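You operate a simulated robot arm through the tools that you are given. There is no shell and no other tool. Be economical: measure what you need, move in short steps, check, and stop when the job is done.

You run a simulated robot arm. Do the job below in one go: nothing can be reset, and whatever is moved stays where it is left.

TASK
Wind the two open lipsticks down and put their own caps back on.

The check looks at the end state, three seconds after you hand in, the way a careful person would. Anything else that was tipped, shoved, dropped, spilled or broken makes it a failure. Lids that push on must go on centred and level and be pressed home; caps that screw on are set level and turned clockwise until they are tight.

THE ROBOT
A 6-joint arm with a two-finger parallel gripper, fixed in place. Base frame: the origin is at the foot of the arm, x ahead of it, y to its left, z up; the work surface is at about z = 0. Lengths are in mm, angles in rad, forces in N, time in s.
With the tool pointing down near the work surface it reaches from about 160 to 420 mm from the base axis. Its first joint turns from -1.152 to 1.152 rad. Payload 1.57 kg.
The tool frame sits at the grasp point between the pads (the TCP): z along the fingers, y along the line on which they close. The tips reach 30 mm beyond it. The gripper opens to 80 mm. The fingers are 17 mm wide and 12 mm thick; the gripper's body (40 by 82 mm) begins 80 mm behind the TCP.
Orientation is that of the tool frame in the base frame, as a unit quaternion [w, x, y, z]. With the fingers straight down and closing along the base's y, the tool's x points along the base's -x, its y along +y and its z along -z.

THE INTERFACE
- The arm moves only by the tool play_rows. Its arguments are lists of equal length, an entry for each row: "hand": the opening, from 0 (shut) to 1 (fully open); "xyz": the shift along the tool's x, y, z in mm, a list of three; "rot": the turn, a rotation vector about the tool's x, y, z in rad, a list of three. In form: {"hand": [hand, ...], "xyz": [[tx, ty, tz], ...], "rot": [[wx, wy, wz], ...]}. A call has 1 to 12 rows; each row shifts and turns the commanded pose from where the row before left it, along the tool's axes as they then stand. Each row takes 0.2 s and may step no farther than 50 mm and 0.15 rad from the row before; otherwise, or with a gripper value out of range, the whole call is refused. A pose out of reach is approached as far as the arm can. The call stops where the force on the tool passes 40 N (or 10 N more than at its start, if that is more) or the arm is blocked; 0.2 s more then pass. The fingers move at their own pace (about 153 mm/s each) and stop on an object; they squeeze with about 43 N. The grip force told is the motor's: it shows also when the fingers shut on nothing. Time passes only in rows, and 0.2 s behind the last, so rows that do not move let the fingers close. It gives the time, the measured TCP pose, the force on the tool (base axes), the opening and the grip force at its end, in the units of the frame above (readings bear some noise).
- Cameras (640 x 400 px; columns grow to the right, rows downward): "scene" is fixed at [76.6, -343.4, 424.2]; the picture's right is [0.71, -0.71, 0.00], its down [-0.40, -0.39, -0.83] and it looks along [0.59, 0.59, -0.56] (base axes); focal length 331 px, centre (320, 200). "wrist" rides on the gripper at [72, -7, -122] in the tool frame; the picture's right is [0.09, 1.00, 0.00], its down [-0.84, 0.08, -0.54] and it looks along [-0.54, 0.05, 0.84] (tool axes); focal length 238 px, centre (320, 200). There is no depth. A picture from a camera that has moved, and an enlarged one, comes with that camera's place and axes in the base frame and with its lens. The place of the scene camera against the robot may be out by one fixed shift of up to 18 mm in any direction.
- snapshot(camera): a new picture of that camera. No time passes.
- inspect(camera, box): a new picture of the part [left, top, right, bottom] of that camera's present view, enlarged. No time passes.
- job_done(): hands the job in; it is judged then, once.

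Go step by step. Nothing tells you positions but the pictures and the camera data: compare them with the known pose of the tool, close in by small moves and look again before you grip or let go. The budget is 120 turns and 68 pictures, counting those below and the enlarged ones. Unless the task says otherwise, let go and move clear before handing in, and close with one line.

The tools are called after "Request:" as a command line: name --argument value ..., lists and objects as JSON in quotes. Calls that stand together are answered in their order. play_rows: Moves the arm, as the interface text tells. Its arguments: {"type":"object","properties":{"hand":{"type":"array","items":{"type":"number"}},"xyz":{"type":"array","items":{"type":"array","items":{"type":"number"}}},"rot":{"type":"array","items":{"type":"array","items":{"type":"number"}}}},"required":["hand","xyz","rot"]} The other tools are called the same way: snapshot (camera) takes a picture; inspect (camera, box) takes an enlarged picture of a part of a camera's view; job_done () hands the job in.

At the start:

```text
t: 0.0
tool_pos: [268.3, -38.7, 244.6]
tool_rot: [0.0, 0.001, 1.0, -0.001]
wrist_force: [-0.8, 0.6, 0.0]
opening: 80.1
gripper_force: 0.1
```

scene: 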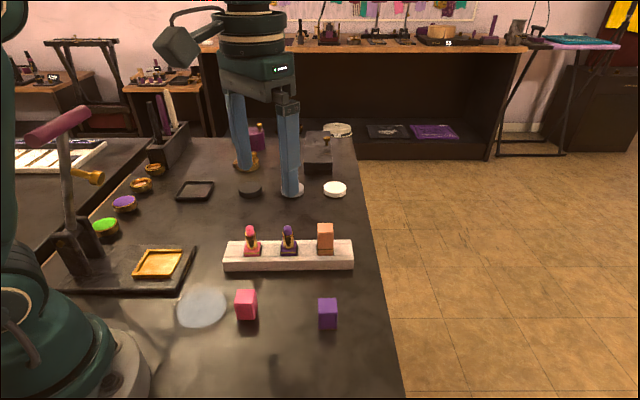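
wrist: 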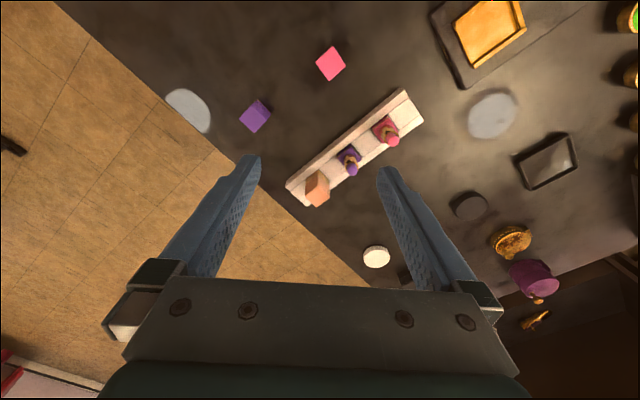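

I see a rack holding two open lipsticks (red/pink and purple) and a capped orange one, with a pink cap and a purple cap lying near. I will look closer.

Request:
inspect --camera "scene" --box '[210, 210, 370, 340]'

Request:
inspect --camera "wrist" --box '[230, 30, 440, 220]'

```text
3.08 times, centred on (290, 275) of scene
camera zoom: at [76.6, -343.4, 424.2], right [0.71, -0.71, 0.0], down [-0.4, -0.39, -0.83], along [0.59, 0.59, -0.56], focal length 1019 px, centre (412, -31)
```

zoom: 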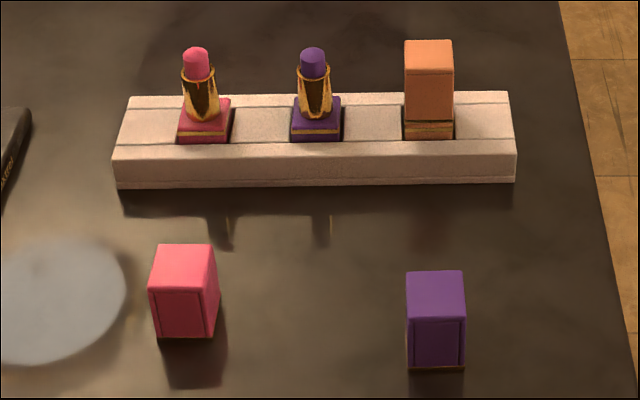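

```text
2.11 times, centred on (335, 125) of wrist
camera zoom: at [195.7, -45.3, 365.9], right [-0.09, 1.0, 0.0], down [0.84, 0.08, 0.54], along [0.54, 0.05, -0.84], focal length 502 px, centre (288, 358)
```

zoom: 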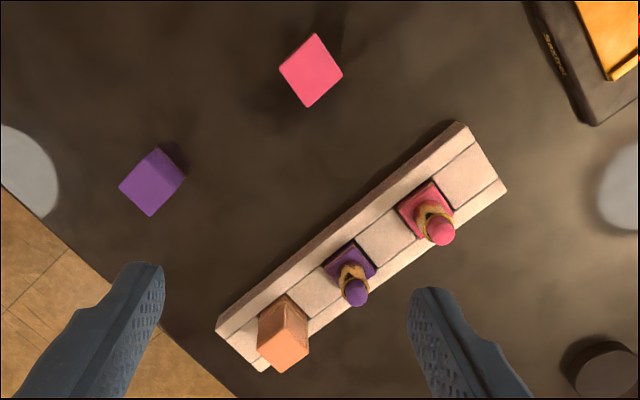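

The pink lipstick is near (281,57), purple near (329,12), pink cap near (211,-31), purple cap near (280,-123). I move above the pink lipstick with the tool aligned to the rack for a closer look.

Request:
play_rows --hand '[1, 1, 1, 1, 1, 1, 1, 1]' --xyz '[[0, 40, 0], [0, 40, 0], [-13, 16, 30], [0, 0, 20], [0, 0, 10], [0, 0, 0], [0, 0, 0], [0, 0, 0]]' --rot '[[0, 0, 0], [0, 0, 0], [0, 0, -0.14], [0, 0, -0.14], [0, 0, -0.14], [0, 0, -0.14], [0, 0, -0.13], [0, 0, -0.13]]'

Request:
snapshot --camera "wrist"

```text
t: 1.8
tool_pos: [282.4, 55.8, 185.1]
tool_rot: [0.0, -0.401, 0.916, 0.0]
wrist_force: [0.2, 0.0, 0.3]
opening: 80.4
gripper_force: 0.1
```

```text
63 pictures are left
camera wrist: at [237.1, -0.1, 305.7], right [-0.79, 0.61, 0.0], down [0.51, 0.67, 0.54], along [0.33, 0.43, -0.84], focal length 238 px, centre (320, 200)
```

wrist: 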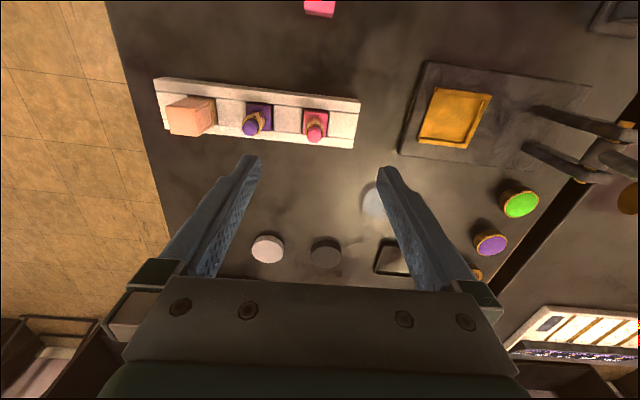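

The rack is now in line with the picture. I enlarge for exact positions.

Request:
inspect --camera "wrist" --box '[210, 70, 370, 170]'

```text
4.00 times, centred on (290, 120) of wrist
camera zoom: at [237.1, -0.1, 305.7], right [-0.79, 0.61, 0.0], down [0.51, 0.67, 0.54], along [0.33, 0.43, -0.84], focal length 953 px, centre (440, 520)
```

zoom: 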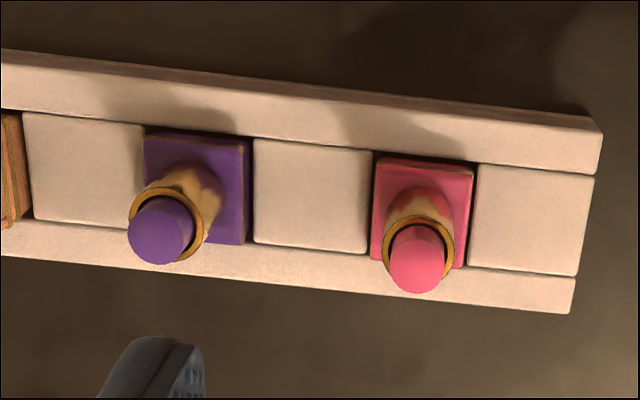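

The pink lipstick is at about (287,53.5), with its base top near z 30 and bullet top near z 70, and the purple one is about (334,9). I centre over the pink one with the fingers half closed and descend partway.

Request:
play_rows --hand '[0.6, 0.5, 0.5, 0.5]' --xyz '[[-1.6, -5.2, 20], [0, 0, 30], [0, 0, 20], [0, 0, 0]]' --rot '[[0, 0, 0], [0, 0, 0], [0, 0, 0], [0, 0, 0]]'

Request:
inspect --camera "wrist" --box '[200, 60, 440, 220]'

Request:
inspect --camera "scene" --box '[200, 160, 340, 280]'

```text
t: 2.8
tool_pos: [285.8, 54.3, 113.8]
tool_rot: [0.001, -0.397, 0.918, -0.001]
wrist_force: [0.9, -0.4, 0.2]
opening: 40.1
gripper_force: 0.1
```

```text
2.50 times, centred on (320, 140) of wrist
camera zoom: at [241.3, -2.7, 235.4], right [-0.79, 0.61, 0.0], down [0.51, 0.66, 0.54], along [0.33, 0.43, -0.84], focal length 596 px, centre (320, 350)
```

zoom: 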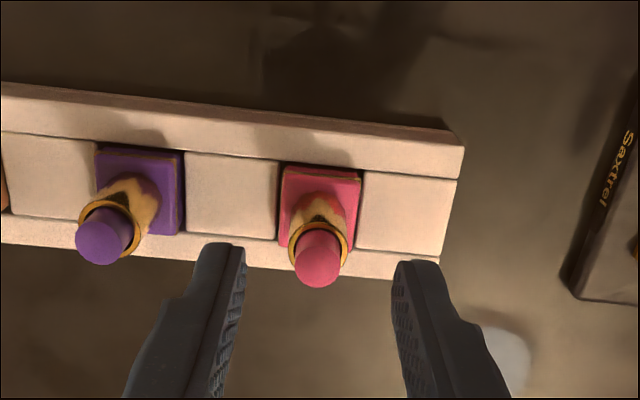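

```text
3.33 times, centred on (270, 220) of scene
camera zoom: at [76.6, -343.4, 424.2], right [0.71, -0.71, 0.0], down [-0.4, -0.39, -0.83], along [0.59, 0.59, -0.56], focal length 1104 px, centre (487, 133)
```

zoom: 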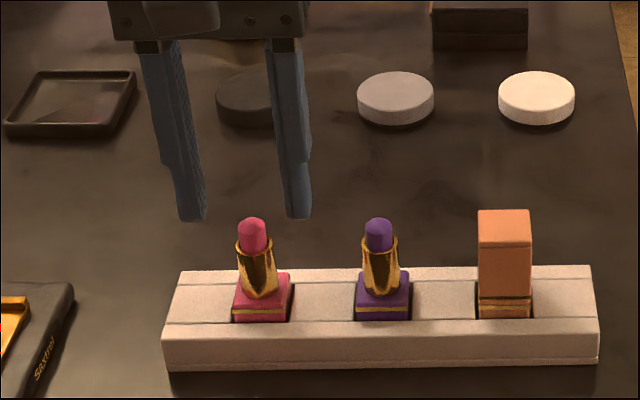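

The fingers straddle the pink sleeve, with the base top near z 34 and the sleeve top near z 61. I go down so the tips are just above the base and close gently around the sleeve.

Request:
play_rows --hand '[0.5, 0.5, 0.5]' --xyz '[[0, -1.5, 20], [0, 0, 20], [0, 0, 0]]' --rot '[[0, 0, 0], [0, 0, 0], [0, 0, 0]]'

Request:
inspect --camera "wrist" --box '[200, 60, 440, 220]'

Request:
inspect --camera "scene" --box '[220, 190, 320, 280]'

```text
t: 3.6
tool_pos: [287.7, 51.9, 73.7]
tool_rot: [0.0, -0.398, 0.917, -0.001]
wrist_force: [0.7, 0.2, -0.1]
opening: 40.1
gripper_force: 0.1
```

```text
2.50 times, centred on (320, 140) of wrist
camera zoom: at [242.8, -3.7, 195.4], right [-0.79, 0.61, 0.0], down [0.51, 0.66, 0.54], along [0.33, 0.43, -0.84], focal length 596 px, centre (320, 350)
```

zoom: 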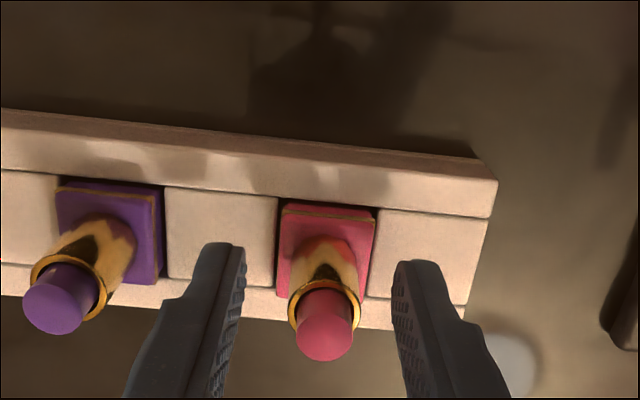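

```text
4.44 times, centred on (270, 235) of scene
camera zoom: at [76.6, -343.4, 424.2], right [0.71, -0.71, 0.0], down [-0.4, -0.39, -0.83], along [0.59, 0.59, -0.56], focal length 1472 px, centre (542, 44)
```

zoom: 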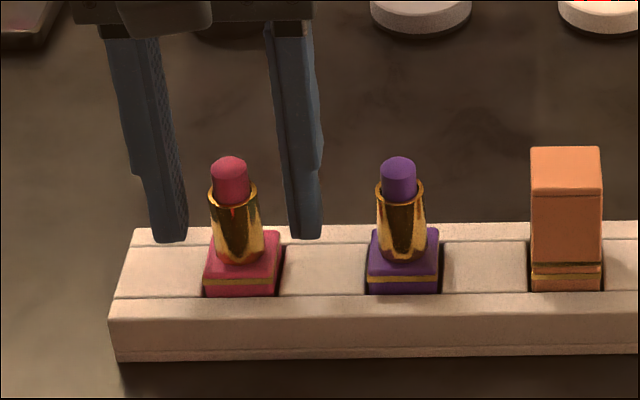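

The fingers are centred on the sleeve. I lower 5 mm more and close.

Request:
play_rows --hand '[0.5, 0.3, 0.2, 0.1, 0.1]' --xyz '[[0.3, 0.5, 5], [0, 0, 0], [0, 0, 0], [0, 0, 0], [0, 0, 0]]' --rot '[[0, 0, 0], [0, 0, 0], [0, 0, 0], [0, 0, 0], [0, 0, 0]]'

Request:
inspect --camera "wrist" --box '[200, 60, 440, 220]'

```text
t: 4.8
tool_pos: [287.6, 53.2, 69.3]
tool_rot: [0.0, -0.398, 0.918, -0.002]
wrist_force: [-0.7, 0.5, 0.5]
opening: 16.0
gripper_force: 31.6
```

```text
2.50 times, centred on (320, 140) of wrist
camera zoom: at [242.2, -3.4, 190.6], right [-0.79, 0.61, 0.0], down [0.51, 0.66, 0.54], along [0.33, 0.43, -0.84], focal length 596 px, centre (320, 350)
```

zoom: 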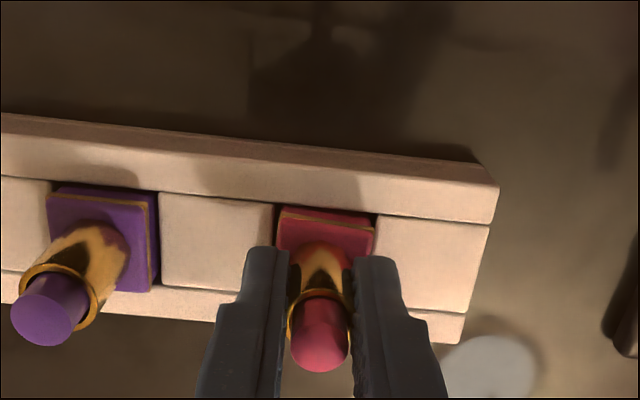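

I have the sleeve gripped at 16 mm with low side force. I turn it clockwise a little and look at the bullet.

Request:
play_rows --hand '[0.1, 0.1, 0.1, 0.1, 0.1, 0.1]' --xyz '[[0, 0, 0], [0, 0, 0], [0, 0, 0], [0, 0, 0], [0, 0, 0], [0, 0, 0]]' --rot '[[0, 0, 0.13], [0, 0, 0.13], [0, 0, 0.14], [0, 0, 0.14], [0, 0, 0.14], [0, 0, 0.14]]'

Request:
inspect --camera "wrist" --box '[200, 60, 440, 220]'

Request:
inspect --camera "scene" --box '[220, 190, 320, 280]'

```text
t: 6.2
tool_pos: [287.9, 53.1, 70.2]
tool_rot: [0.001, 0.001, 1.0, -0.001]
wrist_force: [0.1, 3.0, 0.2]
opening: 17.1
gripper_force: 31.8
```

```text
2.50 times, centred on (320, 140) of wrist
camera zoom: at [214.6, 47.2, 190.9], right [-0.09, 1.0, 0.0], down [0.84, 0.08, 0.54], along [0.54, 0.05, -0.84], focal length 596 px, centre (320, 350)
```

zoom: 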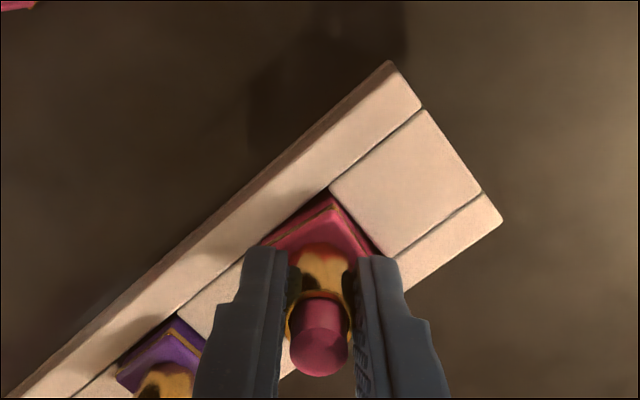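

```text
4.44 times, centred on (270, 235) of scene
camera zoom: at [76.6, -343.4, 424.1], right [0.71, -0.71, 0.0], down [-0.4, -0.39, -0.83], along [0.59, 0.59, -0.56], focal length 1472 px, centre (542, 44)
```

zoom: 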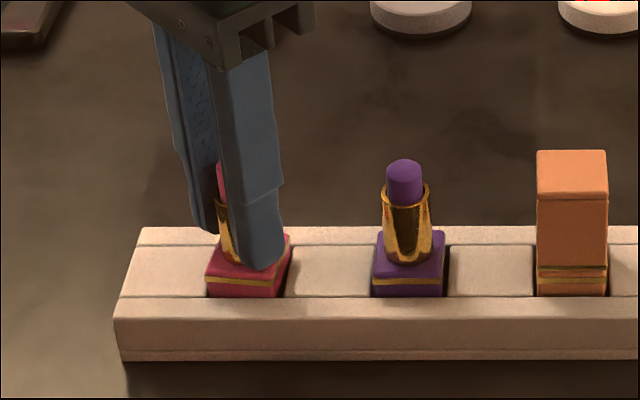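

It seems to turn, but the height change isn't clear yet. I continue clockwise to be able to tell.

Request:
play_rows --hand '[0.1, 0.1, 0.1, 0.1, 0.1, 0.1, 0.1, 0.1]' --xyz '[[0, 0, 0], [0, 0, 0], [0, 0, 0], [0, 0, 0], [0, 0, 0], [0, 0, 0], [0, 0, 0], [0, 0, 0]]' --rot '[[0, 0, 0.15], [0, 0, 0.15], [0, 0, 0.15], [0, 0, 0.15], [0, 0, 0.15], [0, 0, 0.15], [0, 0, 0.15], [0, 0, 0.15]]'

Request:
inspect --camera "wrist" --box '[200, 60, 440, 220]'

Request:
inspect --camera "scene" --box '[220, 190, 320, 280]'

```text
t: 8.0
tool_pos: [287.0, 53.2, 70.4]
tool_rot: [0.001, 0.566, 0.824, -0.001]
wrist_force: [-0.1, -1.9, 1.0]
opening: 17.3
gripper_force: 32.2
```

```text
2.50 times, centred on (320, 140) of wrist
camera zoom: at [254.0, 118.4, 190.6], right [0.9, 0.44, 0.0], down [0.37, -0.75, 0.54], along [0.24, -0.49, -0.84], focal length 596 px, centre (320, 350)
```

zoom: 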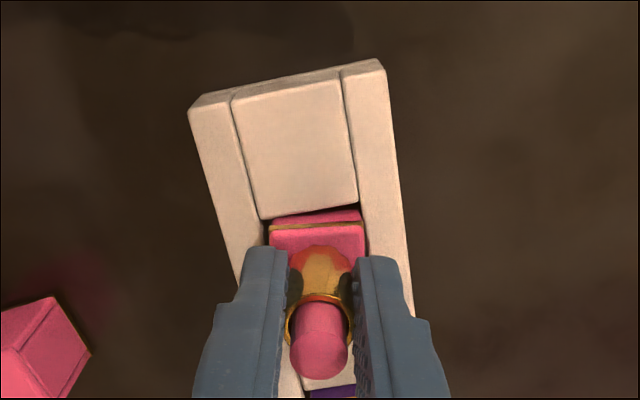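

```text
4.44 times, centred on (270, 235) of scene
camera zoom: at [76.6, -343.4, 424.2], right [0.71, -0.71, 0.0], down [-0.4, -0.39, -0.83], along [0.59, 0.59, -0.56], focal length 1472 px, centre (542, 44)
```

zoom: 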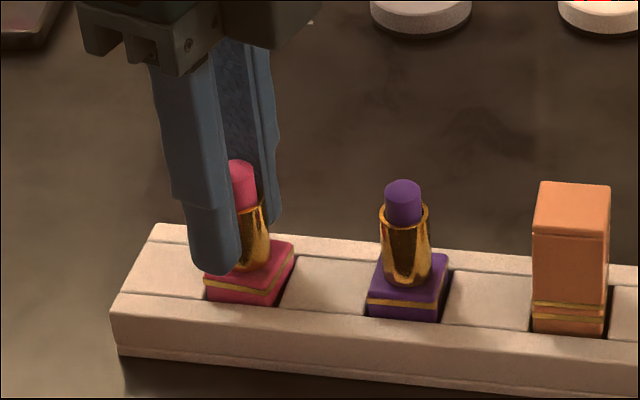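

The rack is swinging a bit with the torque and the bullet has not gone down, so clockwise is the wrong way or at its stop. I turn back counterclockwise, which should also bring the rack back.

Request:
play_rows --hand '[0.1, 0.1, 0.1, 0.1, 0.1, 0.1, 0.1, 0.1]' --xyz '[[0, 0, 0], [0, 0, 0], [0, 0, 0], [0, 0, 0], [0, 0, 0], [0, 0, 0], [0, 0, 0], [0, 0, 0]]' --rot '[[0, 0, -0.15], [0, 0, -0.15], [0, 0, -0.15], [0, 0, -0.15], [0, 0, -0.15], [0, 0, -0.15], [0, 0, -0.15], [0, 0, -0.15]]'

Request:
inspect --camera "wrist" --box '[200, 60, 440, 220]'

Request:
inspect --camera "scene" --box '[220, 190, 320, 280]'

```text
t: 9.8
tool_pos: [287.5, 53.3, 69.7]
tool_rot: [0.001, 0.0, 1.0, -0.002]
wrist_force: [-1.1, -1.9, 0.8]
opening: 16.9
gripper_force: 31.8
```

```text
2.50 times, centred on (320, 140) of wrist
camera zoom: at [214.4, 47.0, 190.6], right [-0.09, 1.0, 0.0], down [0.84, 0.08, 0.54], along [0.54, 0.05, -0.84], focal length 596 px, centre (320, 350)
```

zoom: 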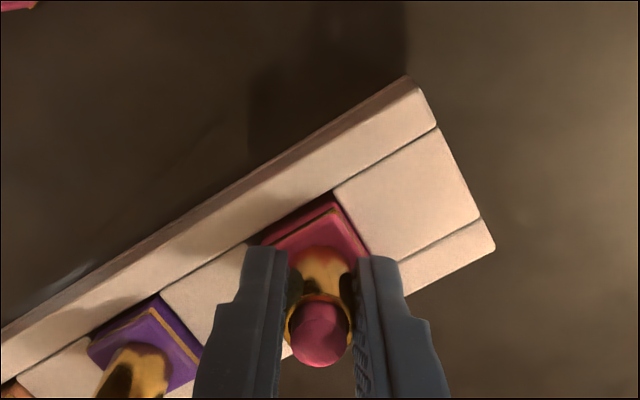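

```text
4.44 times, centred on (270, 235) of scene
camera zoom: at [76.6, -343.4, 424.2], right [0.71, -0.71, 0.0], down [-0.4, -0.39, -0.83], along [0.59, 0.59, -0.56], focal length 1472 px, centre (542, 44)
```

zoom: 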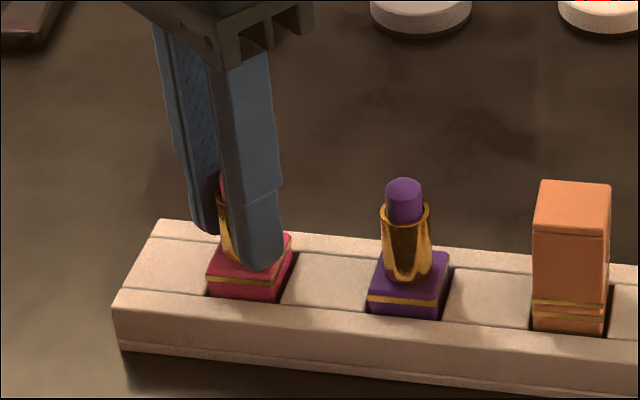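

Counterclockwise lowers the bullet. I keep winding down.

Request:
play_rows --hand '[0.1, 0.1, 0.1, 0.1, 0.1, 0.1, 0.1, 0.1, 0.1, 0.1]' --xyz '[[0, 0, 0], [0, 0, 0], [0, 0, 0], [0, 0, 0], [0, 0, 0], [0, 0, 0], [0, 0, 0], [0, 0, 0], [0, 0, 0], [0, 0, 0]]' --rot '[[0, 0, -0.15], [0, 0, -0.15], [0, 0, -0.15], [0, 0, -0.15], [0, 0, -0.15], [0, 0, -0.15], [0, 0, -0.15], [0, 0, -0.15], [0, 0, -0.15], [0, 0, -0.15]]'

Request:
snapshot --camera "wrist"

Request:
inspect --camera "scene" --box '[220, 190, 320, 280]'

```text
t: 12.0
tool_pos: [287.0, 53.0, 70.5]
tool_rot: [0.0, -0.682, 0.731, -0.001]
wrist_force: [1.0, -2.4, -0.1]
opening: 16.6
gripper_force: 32.0
```

```text
50 pictures are left
camera wrist: at [288.3, -18.6, 191.2], right [-1.0, -0.02, 0.0], down [-0.02, 0.84, 0.54], along [-0.01, 0.54, -0.84], focal length 238 px, centre (320, 200)
```

wrist: 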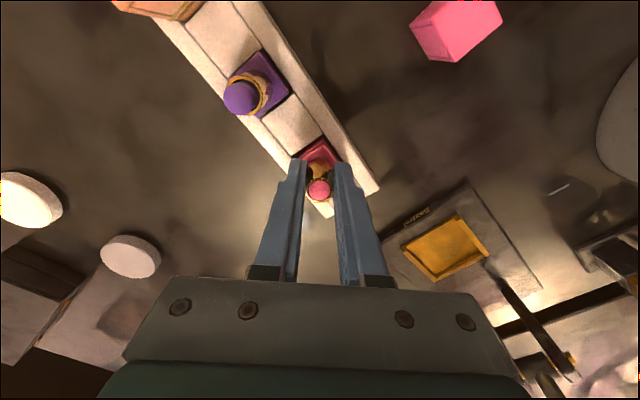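

```text
4.44 times, centred on (270, 235) of scene
camera zoom: at [76.6, -343.4, 424.2], right [0.71, -0.71, 0.0], down [-0.4, -0.39, -0.83], along [0.59, 0.59, -0.56], focal length 1472 px, centre (542, 44)
```

zoom: 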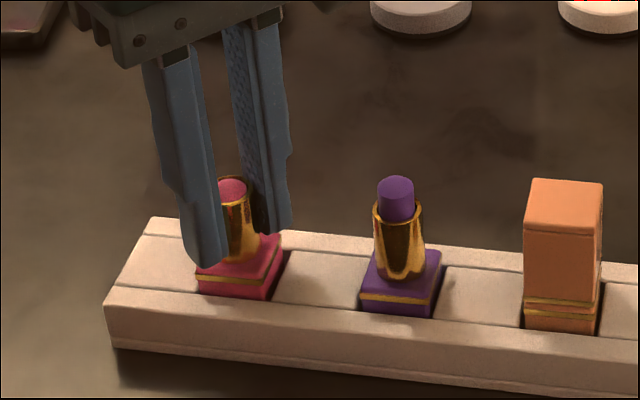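

The bullet is nearly level with the sleeve rim. I keep winding.

Request:
play_rows --hand '[0.1, 0.1, 0.1, 0.1, 0.1, 0.1]' --xyz '[[0, 0, 0], [0, 0, 0], [0, 0, 0], [0, 0, 0], [0, 0, 0], [0, 0, 0]]' --rot '[[0, 0, -0.15], [0, 0, -0.15], [0, 0, -0.15], [0, 0, -0.15], [0, 0, -0.15], [0, 0, -0.15]]'

Request:
inspect --camera "wrist" --box '[200, 60, 440, 220]'

Request:
inspect --camera "scene" --box '[220, 190, 320, 280]'

```text
t: 13.4
tool_pos: [287.5, 53.1, 70.8]
tool_rot: [0.0, 0.932, -0.362, 0.001]
wrist_force: [2.2, 0.9, 1.0]
opening: 16.8
gripper_force: 32.0
```

```text
2.50 times, centred on (320, 140) of wrist
camera zoom: at [344.0, 9.8, 191.1], right [-0.6, -0.8, 0.0], down [-0.67, 0.51, 0.54], along [-0.43, 0.33, -0.84], focal length 596 px, centre (320, 350)
```

zoom: 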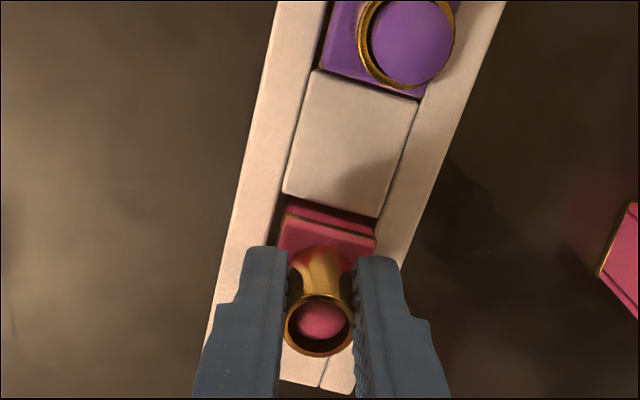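

```text
4.44 times, centred on (270, 235) of scene
camera zoom: at [76.6, -343.4, 424.1], right [0.71, -0.71, 0.0], down [-0.4, -0.39, -0.83], along [0.59, 0.59, -0.56], focal length 1472 px, centre (542, 44)
```

zoom: 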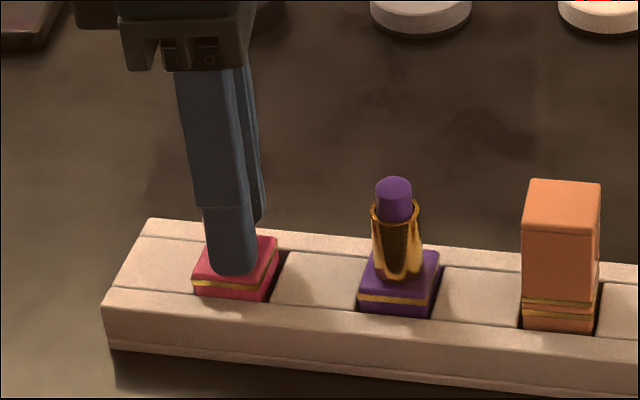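

The bullet is now inside the sleeve. I go on until the stop, watching the rack.

Request:
play_rows --hand '[0.1, 0.1, 0.1, 0.1]' --xyz '[[0, 0, 0], [0, 0, 0], [0, 0, 0], [0, 0, 0]]' --rot '[[0, 0, -0.15], [0, 0, -0.15], [0, 0, -0.15], [0, 0, -0.15]]'

Request:
inspect --camera "wrist" --box '[200, 60, 440, 220]'

Request:
inspect --camera "scene" --box '[220, 190, 320, 280]'

```text
t: 14.4
tool_pos: [287.4, 53.2, 70.0]
tool_rot: [0.001, 0.998, -0.07, 0.001]
wrist_force: [-0.5, 0.7, 0.7]
opening: 16.6
gripper_force: 31.8
```

```text
2.50 times, centred on (320, 140) of wrist
camera zoom: at [358.3, 50.1, 191.2], right [-0.05, -1.0, 0.0], down [-0.84, 0.04, 0.54], along [-0.54, 0.02, -0.84], focal length 596 px, centre (320, 350)
```

zoom: 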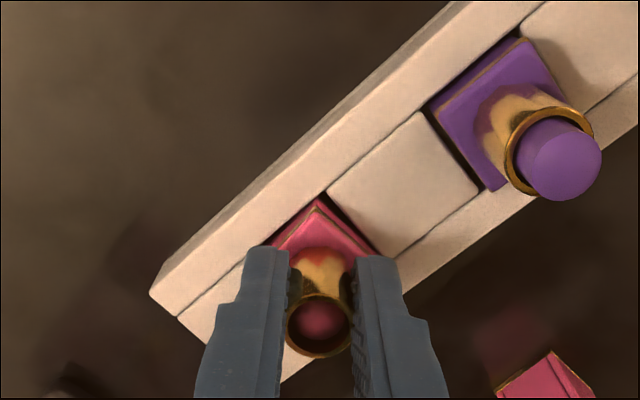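

```text
4.44 times, centred on (270, 235) of scene
camera zoom: at [76.6, -343.4, 424.2], right [0.71, -0.71, 0.0], down [-0.4, -0.39, -0.83], along [0.59, 0.59, -0.56], focal length 1472 px, centre (542, 44)
```

zoom: 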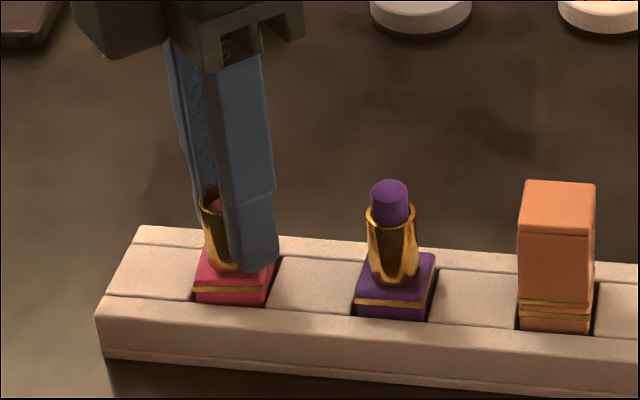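

The bullet is still sinking. I continue a bit more.

Request:
play_rows --hand '[0.1, 0.1, 0.1, 0.1, 0.1]' --xyz '[[0, 0, 0], [0, 0, 0], [0, 0, 0], [0, 0, 0], [0, 0, 0]]' --rot '[[0, 0, -0.15], [0, 0, -0.15], [0, 0, -0.15], [0, 0, -0.15], [0, 0, -0.15]]'

Request:
inspect --camera "wrist" --box '[200, 60, 440, 220]'

Request:
inspect --camera "scene" --box '[220, 190, 320, 280]'

```text
t: 15.5
tool_pos: [251.1, 114.4, 64.0]
tool_rot: [0.016, 0.967, 0.253, 0.009]
wrist_force: [7.0, -12.0, 6.0]
opening: 20.6
gripper_force: 7.0
out of reach, approached as far as the arm can: row 3, 4, 5
stopped in row 5: the force on the tool passed its limit (the readings are from after the stop); the commanded pose is now the measured one
```

```text
2.50 times, centred on (320, 140) of wrist
camera zoom: at [307.2, 159.1, 186.1], right [0.57, -0.82, 0.04], down [-0.71, -0.46, 0.54], along [-0.42, -0.33, -0.84], focal length 596 px, centre (320, 350)
```

zoom: 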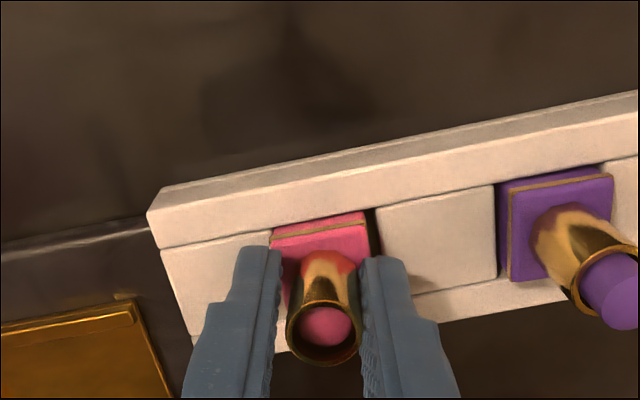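

```text
4.44 times, centred on (270, 235) of scene
camera zoom: at [76.6, -343.4, 424.2], right [0.71, -0.71, 0.0], down [-0.4, -0.39, -0.83], along [0.59, 0.59, -0.56], focal length 1472 px, centre (542, 44)
```

zoom: 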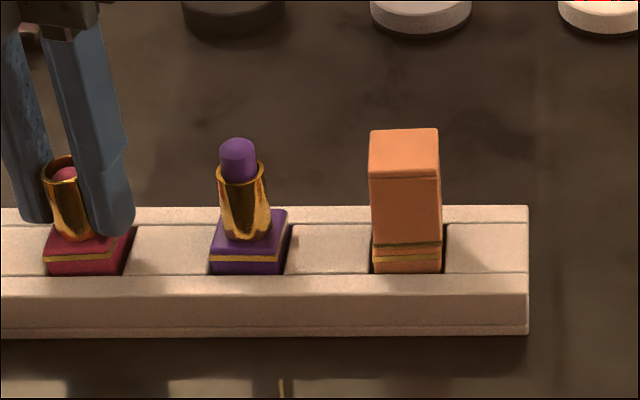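

The arm ran past its joint limit and dragged the rack about 70 mm toward the black press. I need to see the whole scene.

Request:
snapshot --camera "scene"

Request:
snapshot --camera "wrist"

```text
42 pictures are left
```

scene: 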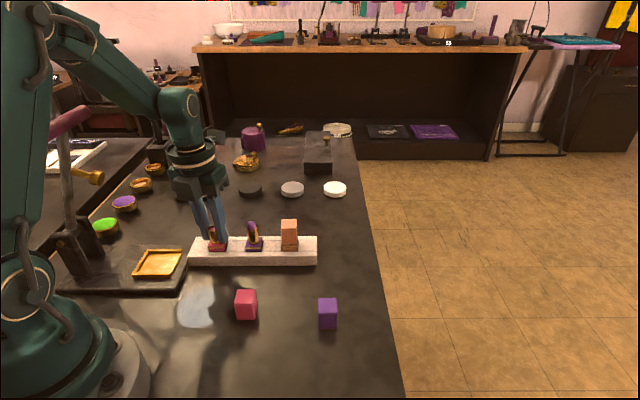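

```text
41 pictures are left
camera wrist: at [307.2, 159.1, 186.1], right [0.57, -0.82, 0.04], down [-0.71, -0.46, 0.54], along [-0.42, -0.33, -0.84], focal length 238 px, centre (320, 200)
```

wrist: 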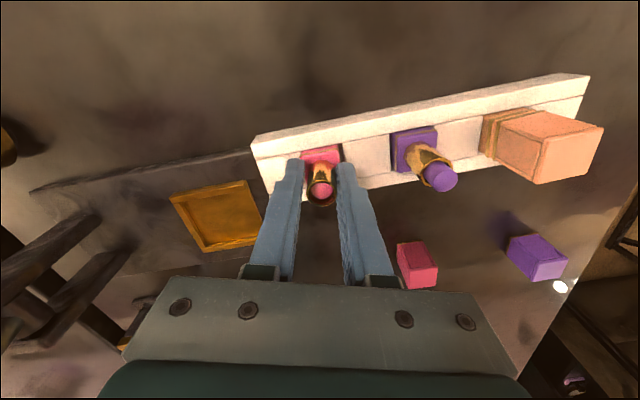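

The rack now sits by the press, still parallel to its first direction, and the press and caps look unmoved. I release, lift clear and turn the wrist back to a comfortable angle, then will grip again and bring the rack back.

Request:
play_rows --hand '[0.25, 0.4, 0.4, 0.4, 0.4, 0.4, 0.4]' --xyz '[[0, 0, 0], [0, 0, 0], [0, 0, -15], [0, 0, -25], [0, 0, -35], [0, 0, 0], [0, 0, 0]]' --rot '[[0, 0, 0], [0, 0, 0], [0, 0, 0], [0, 0, 0], [0, 0, 0], [0, 0, 0.15], [0, 0, 0.15]]'

Request:
inspect --camera "scene" --box '[120, 180, 340, 320]'

```text
t: 17.1
tool_pos: [249.3, 118.0, 139.0]
tool_rot: [0.014, 0.995, 0.103, 0.011]
wrist_force: [0.1, -0.1, -0.7]
opening: 32.4
gripper_force: 0.1
```

```text
2.86 times, centred on (230, 250) of scene
camera zoom: at [76.6, -343.4, 424.2], right [0.71, -0.71, 0.0], down [-0.4, -0.39, -0.83], along [0.59, 0.59, -0.56], focal length 946 px, centre (577, 57)
```

zoom: 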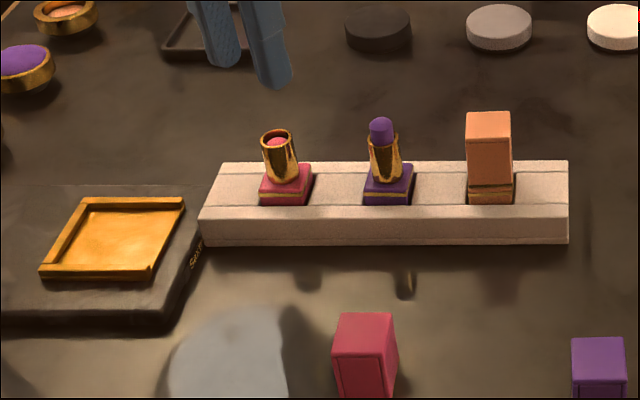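

The rack rests against the press base, which hasn't moved. I level the tool and turn the wrist back in the air.

Request:
play_rows --hand '[0.4, 0.4, 0.4, 0.4, 0.4, 0.4, 0.4, 0.4, 0.4, 0.4, 0.4, 0.4]' --xyz '[[0, 0, -20], [0, 0, -20], [0, 0, 0], [0, 0, 0], [0, 0, 0], [0, 0, 0], [0, 0, 0], [0, 0, 0], [0, 0, 0], [0, 0, 0], [0, 0, 0], [0, 0, 0]]' --rot '[[0.03, -0.019, 0], [0, 0, 0.15], [0, 0, 0.15], [0, 0, 0.15], [0, 0, 0.15], [0, 0, 0.15], [0, 0, 0.15], [0, 0, 0.15], [0, 0, 0.15], [0, 0, 0.15], [0, 0, 0.15], [0, 0, 0.15]]'

Request:
play_rows --hand '[0.4, 0.4, 0.4, 0.4, 0.4, 0.4, 0.4]' --xyz '[[0, 0, 0], [0, 0, 0], [0, 0, 0], [0, 0, 0], [0, 0, 0], [0, 0, 0], [0, 0, 0]]' --rot '[[0, 0, 0.15], [0, 0, 0.15], [0, 0, 0.15], [0, 0, 0.15], [0, 0, 0.15], [0, 0, 0.13], [0, 0, 0]]'

Request:
snapshot --camera "wrist"

```text
t: 19.7
tool_pos: [248.7, 117.1, 179.8]
tool_rot: [-0.001, 0.751, -0.661, 0.0]
wrist_force: [0.0, 0.8, 0.7]
opening: 32.0
gripper_force: 0.1
```

```text
t: 21.3
tool_pos: [248.3, 117.4, 179.2]
tool_rot: [-0.001, -0.399, 0.917, 0.001]
wrist_force: [0.6, 0.0, -0.1]
opening: 31.9
gripper_force: 0.1
```

```text
39 pictures are left
camera wrist: at [203.5, 60.6, 300.3], right [-0.79, 0.61, 0.0], down [0.51, 0.66, 0.54], along [0.33, 0.43, -0.84], focal length 238 px, centre (320, 200)
```

wrist: 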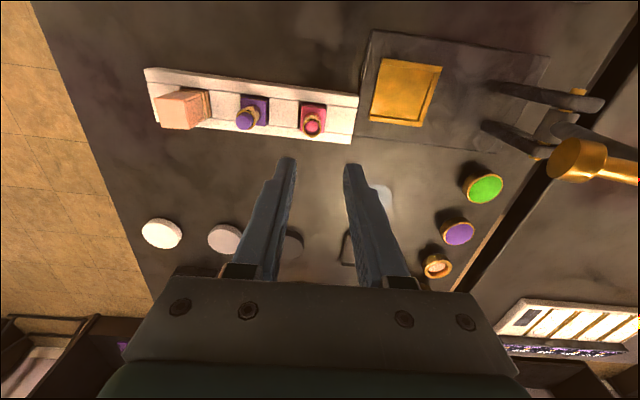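

The purple lipstick is now at about (296,62). I move over it and lower to look.

Request:
play_rows --hand '[0.5, 0.5, 0.5, 0.5]' --xyz '[[4.2, -36.2, 0], [4, -36.2, 20], [0, 0, 40], [0, 0, 0]]' --rot '[[0, 0, 0], [0, 0, 0], [0, 0, 0], [0, 0, 0]]'

Request:
inspect --camera "wrist" --box '[200, 60, 440, 220]'

```text
t: 22.3
tool_pos: [295.8, 62.2, 119.7]
tool_rot: [0.0, -0.4, 0.917, 0.001]
wrist_force: [-0.1, -0.4, 0.1]
opening: 40.1
gripper_force: 0.1
```

```text
2.50 times, centred on (320, 140) of wrist
camera zoom: at [250.5, 5.4, 240.1], right [-0.79, 0.61, 0.0], down [0.51, 0.67, 0.54], along [0.33, 0.43, -0.84], focal length 596 px, centre (320, 350)
```

zoom: 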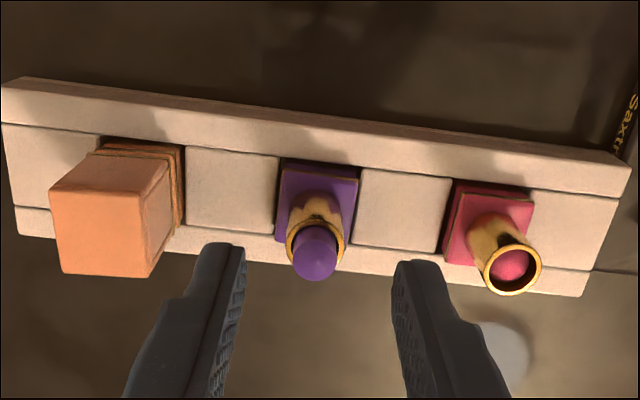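

The purple sleeve is centred to about 1.5 mm. I correct that and turn the wrist to the clockwise end of its range so there is room for winding, then descend.

Request:
play_rows --hand '[0.5, 0.5, 0.5, 0.5, 0.5, 0.5, 0.5, 0.5, 0.5, 0.5, 0.5, 0.5]' --xyz '[[-0.3, -1.5, 0], [0, 0, 0], [0, 0, 0], [0, 0, 0], [0, 0, 0], [0, 0, 0], [0, 0, 0], [0, 0, 0], [0, 0, 0], [0, 0, 0], [0, 0, 0], [0, 0, 0]]' --rot '[[0, 0, 0], [0, 0, 0.15], [0, 0, 0.15], [0, 0, 0.15], [0, 0, 0.15], [0, 0, 0.15], [0, 0, 0.15], [0, 0, 0.15], [0, 0, 0.15], [0, 0, 0.15], [0, 0, 0.15], [0, 0, 0.15]]'

Request:
play_rows --hand '[0.5, 0.5, 0.5, 0.5, 0.5]' --xyz '[[0, 0, 0], [0, 0, 15], [0, 0, 15], [0, 0, 15], [0, 0, 0]]' --rot '[[0, 0, 0.15], [0, 0, 0.15], [0, 0, 0], [0, 0, 0], [0, 0, 0]]'

Request:
inspect --camera "wrist" --box '[200, 60, 440, 220]'

```text
t: 24.9
tool_pos: [297.7, 60.9, 120.0]
tool_rot: [0.0, 0.403, 0.915, 0.001]
wrist_force: [-0.2, -0.1, -0.6]
opening: 39.7
gripper_force: 0.1
```

```text
t: 26.1
tool_pos: [297.1, 61.2, 74.2]
tool_rot: [0.0, 0.533, 0.846, 0.0]
wrist_force: [0.2, -0.3, 0.4]
opening: 40.1
gripper_force: 0.0
```

```text
2.50 times, centred on (320, 140) of wrist
camera zoom: at [259.7, 123.8, 195.8], right [0.86, 0.51, 0.0], down [0.43, -0.72, 0.54], along [0.28, -0.46, -0.84], focal length 596 px, centre (320, 350)
```

zoom: 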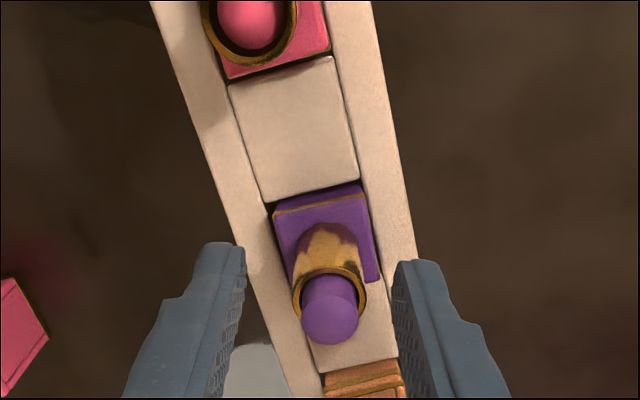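

Two views together put the purple sleeve at about (298,62.7), with the base top near z 23. I correct, lower 8 mm and grip.

Request:
play_rows --hand '[0.5, 0.5, 0.3, 0.2, 0.1, 0.1]' --xyz '[[0.9, 1.6, 4], [0, 0, 4], [0, 0, 0], [0, 0, 0], [0, 0, 0], [0, 0, 0]]' --rot '[[0, 0, 0], [0, 0, 0], [0, 0, 0], [0, 0, 0], [0, 0, 0], [0, 0, 0]]'

Request:
inspect --camera "scene" --box '[180, 180, 340, 300]'

```text
t: 27.5
tool_pos: [298.3, 62.7, 65.3]
tool_rot: [-0.001, 0.533, 0.846, 0.0]
wrist_force: [0.3, -0.7, -0.2]
opening: 16.2
gripper_force: 31.8
```

```text
3.33 times, centred on (260, 240) of scene
camera zoom: at [76.6, -343.4, 424.2], right [0.71, -0.71, 0.0], down [-0.4, -0.39, -0.83], along [0.59, 0.59, -0.56], focal length 1104 px, centre (520, 67)
```

zoom: 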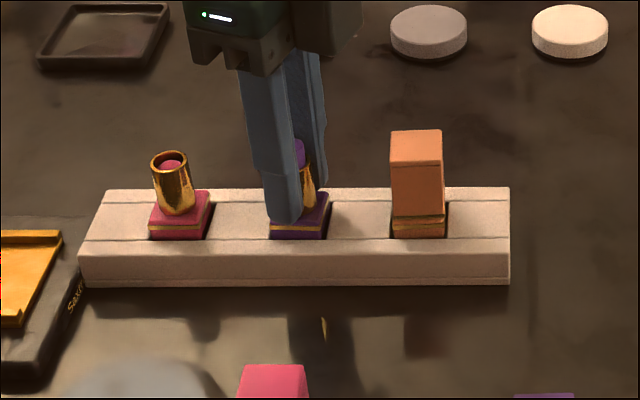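

I hold the purple sleeve at the middle of the rack and slide the whole rack back to where it stood, about (+37,-51).

Request:
play_rows --hand '[0.1, 0.1, 0.1, 0.1, 0.1, 0.1, 0.1, 0.1, 0.1]' --xyz '[[-8, 1.5, 0], [-8, 1.5, 0], [-8, 1.5, 0], [-8, 1.5, 0], [-8, 1.5, 0], [-8, 1.5, 0], [-8, 1.3, 0], [-6.6, 1.2, 0], [0, 0, 0]]' --rot '[[0, 0, 0], [0, 0, 0], [0, 0, 0], [0, 0, 0], [0, 0, 0], [0, 0, 0], [0, 0, 0], [0, 0, 0], [0, 0, 0]]'

Request:
inspect --camera "scene" --box '[210, 210, 370, 340]'

```text
t: 29.5
tool_pos: [335.2, 10.9, 66.5]
tool_rot: [-0.001, 0.533, 0.846, 0.001]
wrist_force: [-2.1, 2.4, 0.8]
opening: 16.4
gripper_force: 31.8
```

```text
3.08 times, centred on (290, 275) of scene
camera zoom: at [76.6, -343.4, 424.1], right [0.71, -0.71, 0.0], down [-0.4, -0.39, -0.83], along [0.59, 0.59, -0.56], focal length 1019 px, centre (412, -31)
```

zoom: 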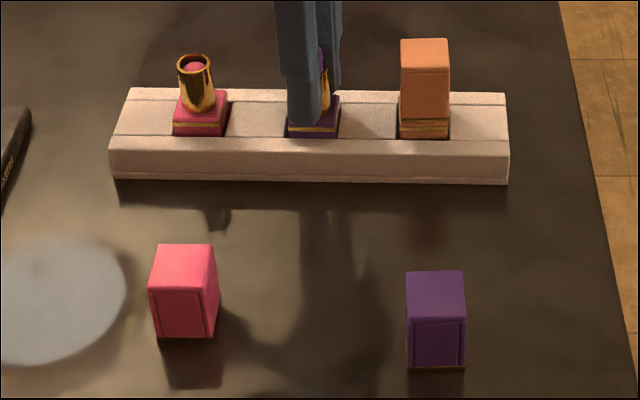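

The rack is back within about 3 mm. Now I wind the purple one down, counterclockwise; the wrist limit is about yaw -3.1, which leaves 4.2 rad.

Request:
play_rows --hand '[0.1, 0.1, 0.1, 0.1, 0.1, 0.1, 0.1, 0.1, 0.1, 0.1, 0.1, 0.1]' --xyz '[[0, 0, 0], [0, 0, 0], [0, 0, 0], [0, 0, 0], [0, 0, 0], [0, 0, 0], [0, 0, 0], [0, 0, 0], [0, 0, 0], [0, 0, 0], [0, 0, 0], [0, 0, 0]]' --rot '[[0, 0, -0.15], [0, 0, -0.15], [0, 0, -0.15], [0, 0, -0.15], [0, 0, -0.15], [0, 0, -0.15], [0, 0, -0.15], [0, 0, -0.15], [0, 0, -0.15], [0, 0, -0.15], [0, 0, -0.15], [0, 0, -0.15]]'

Request:
play_rows --hand '[0.1, 0.1, 0.1, 0.1, 0.1, 0.1, 0.1, 0.1, 0.1]' --xyz '[[0, 0, 0], [0, 0, 0], [0, 0, 0], [0, 0, 0], [0, 0, 0], [0, 0, 0], [0, 0, 0], [0, 0, 0], [0, 0, 0]]' --rot '[[0, 0, -0.15], [0, 0, -0.15], [0, 0, -0.15], [0, 0, -0.15], [0, 0, -0.15], [0, 0, -0.15], [0, 0, -0.15], [0, 0, -0.15], [0, 0, -0.15]]'

Request:
inspect --camera "wrist" --box '[200, 60, 440, 220]'

Request:
inspect --camera "scene" --box '[210, 210, 370, 340]'

```text
t: 32.1
tool_pos: [335.6, 11.2, 66.6]
tool_rot: [0.0, -0.331, 0.944, 0.0]
wrist_force: [-2.3, 4.1, 4.4]
opening: 17.4
gripper_force: 32.0
```

```text
t: 34.1
tool_pos: [335.3, 11.3, 66.4]
tool_rot: [-0.001, 0.848, -0.53, -0.001]
wrist_force: [-5.2, 0.9, 7.7]
opening: 16.9
gripper_force: 31.6
```

```text
2.50 times, centred on (320, 140) of wrist
camera zoom: at [372.5, -49.8, 187.1], right [-0.85, -0.52, 0.0], down [-0.44, 0.72, 0.54], along [-0.28, 0.46, -0.84], focal length 596 px, centre (320, 350)
```

zoom: 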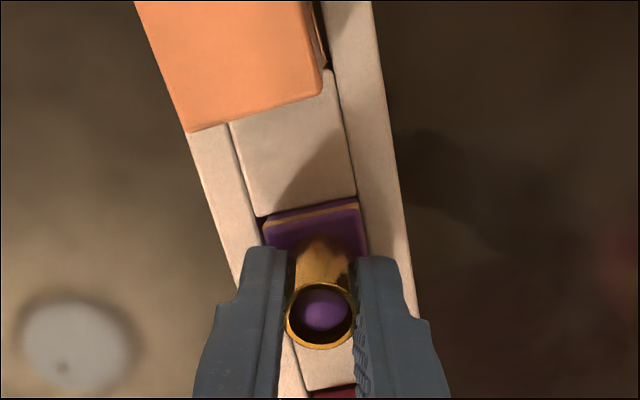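

```text
3.08 times, centred on (290, 275) of scene
camera zoom: at [76.6, -343.4, 424.2], right [0.71, -0.71, 0.0], down [-0.4, -0.39, -0.83], along [0.59, 0.59, -0.56], focal length 1019 px, centre (412, -31)
```

zoom: 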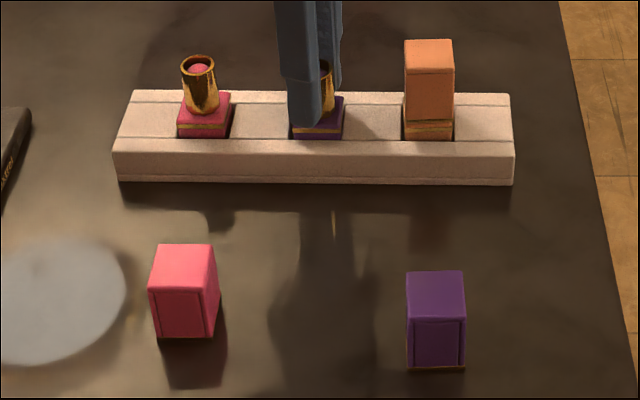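

The rack matches its first place and the purple bullet is inside its sleeve. I wind on to the limit of the wrist.

Request:
play_rows --hand '[0.1, 0.1, 0.1, 0.1, 0.1, 0.1, 0.1]' --xyz '[[0, 0, 0], [0, 0, 0], [0, 0, 0], [0, 0, 0], [0, 0, 0], [0, 0, 0], [0, 0, 0]]' --rot '[[0, 0, -0.15], [0, 0, -0.15], [0, 0, -0.15], [0, 0, -0.15], [0, 0, -0.15], [0, 0, -0.15], [0, 0, -0.1]]'

Request:
inspect --camera "wrist" --box '[200, 60, 440, 220]'

Request:
inspect --camera "scene" --box '[210, 210, 370, 340]'

```text
t: 35.7
tool_pos: [336.9, 10.6, 66.2]
tool_rot: [0.0, 0.998, -0.058, 0.0]
wrist_force: [-1.3, -1.9, -0.3]
opening: 16.7
gripper_force: 31.9
```

```text
2.50 times, centred on (320, 140) of wrist
camera zoom: at [407.4, 10.0, 186.8], right [-0.02, -1.0, 0.0], down [-0.84, 0.02, 0.54], along [-0.54, 0.01, -0.84], focal length 596 px, centre (320, 350)
```

zoom: 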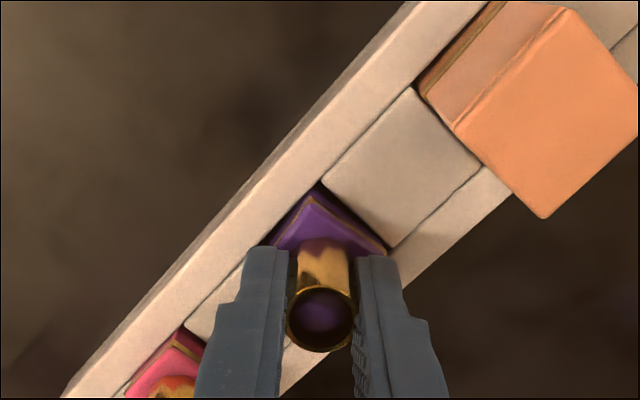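

```text
3.08 times, centred on (290, 275) of scene
camera zoom: at [76.6, -343.4, 424.2], right [0.71, -0.71, 0.0], down [-0.4, -0.39, -0.83], along [0.59, 0.59, -0.56], focal length 1019 px, centre (412, -31)
```

zoom: 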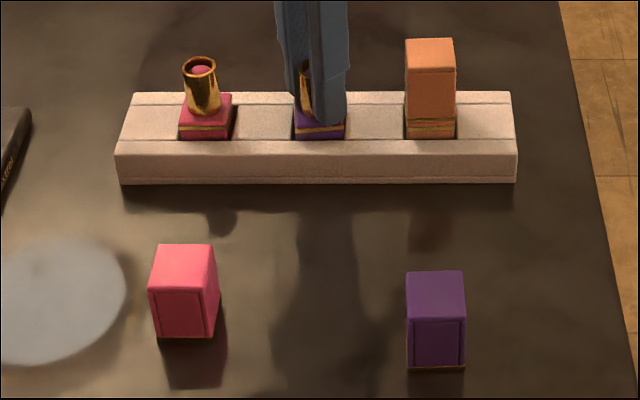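

Purple is well down. To reach the end stop I open, turn back in place, and wind once more.

Request:
play_rows --hand '[0.3, 0.45, 0.45, 0.45, 0.45, 0.45, 0.45, 0.45, 0.45, 0.45, 0.45, 0.45]' --xyz '[[0, 0, 0], [0, 0, 0], [0, 0, 0], [0, 0, 0], [0, 0, 0], [0, 0, 0], [0, 0, 0], [0, 0, 0], [0, 0, 0], [0, 0, 0], [0, 0, 0], [0, 0, 0]]' --rot '[[0, 0, 0], [0, 0, 0], [0, 0, 0.15], [0, 0, 0.15], [0, 0, 0.15], [0, 0, 0.15], [0, 0, 0.15], [0, 0, 0.15], [0, 0, 0.15], [0, 0, 0.15], [0, 0, 0.15], [0, 0, 0.15]]'

Request:
play_rows --hand '[0.45, 0.45, 0.45, 0.45, 0.45, 0.3, 0.2, 0.1, 0.1]' --xyz '[[0, 0, 0], [0, 0, 0], [0, 0, 0], [0, 0, 0], [0, 0, 0], [0, 0, 0], [0, 0, 0], [0, 0, 0], [0, 0, 0]]' --rot '[[0, 0, 0.15], [0, 0, 0.15], [0, 0, 0.15], [0, 0, 0.15], [0, 0, 0], [0, 0, 0], [0, 0, 0], [0, 0, 0], [0, 0, 0]]'

Request:
play_rows --hand '[0.1, 0.1, 0.1, 0.1, 0.1, 0.1, 0.1, 0.1, 0.1]' --xyz '[[0, 0, 0], [0, 0, 0], [0, 0, 0], [0, 0, 0], [0, 0, 0], [0, 0, 0], [0, 0, 0], [0, 0, 0], [0, 0, 0]]' --rot '[[0, 0, -0.15], [0, 0, -0.15], [0, 0, -0.15], [0, 0, -0.15], [0, 0, -0.15], [0, 0, -0.15], [0, 0, -0.15], [0, 0, -0.15], [0, 0, -0.1]]'

Request:
inspect --camera "wrist" --box '[200, 60, 440, 220]'

Request:
inspect --camera "scene" --box '[210, 210, 370, 340]'

```text
t: 38.3
tool_pos: [335.2, 11.3, 64.5]
tool_rot: [0.0, -0.688, 0.725, 0.001]
wrist_force: [-0.3, -0.6, 0.0]
opening: 36.2
gripper_force: 0.1
```

```text
t: 40.3
tool_pos: [334.7, 11.3, 66.9]
tool_rot: [-0.001, -0.445, 0.896, 0.001]
wrist_force: [0.4, 0.0, -0.4]
opening: 16.3
gripper_force: 30.9
```

```text
t: 42.3
tool_pos: [335.3, 11.7, 65.6]
tool_rot: [-0.001, 0.897, -0.443, 0.0]
wrist_force: [2.6, 0.5, 0.4]
opening: 17.2
gripper_force: 31.1
```

```text
2.50 times, centred on (320, 140) of wrist
camera zoom: at [384.1, -41.1, 187.0], right [-0.73, -0.68, 0.0], down [-0.57, 0.62, 0.54], along [-0.37, 0.4, -0.84], focal length 596 px, centre (320, 350)
```

zoom: 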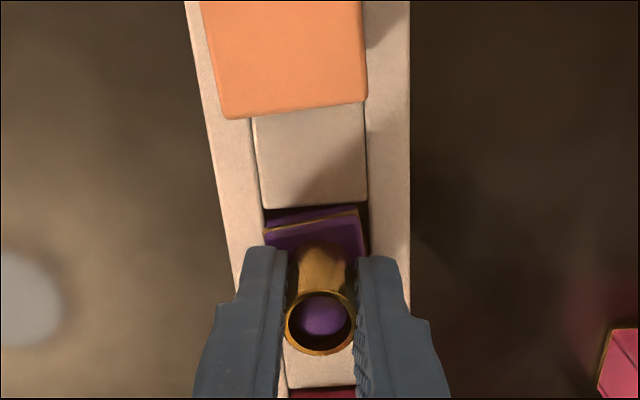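

```text
3.08 times, centred on (290, 275) of scene
camera zoom: at [76.6, -343.4, 424.2], right [0.71, -0.71, 0.0], down [-0.4, -0.39, -0.83], along [0.59, 0.59, -0.56], focal length 1019 px, centre (412, -31)
```

zoom: 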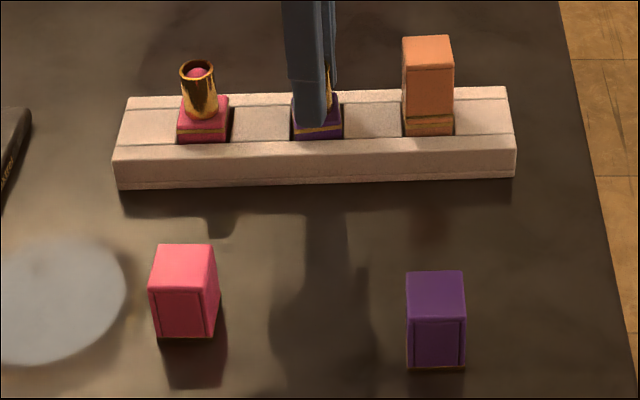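

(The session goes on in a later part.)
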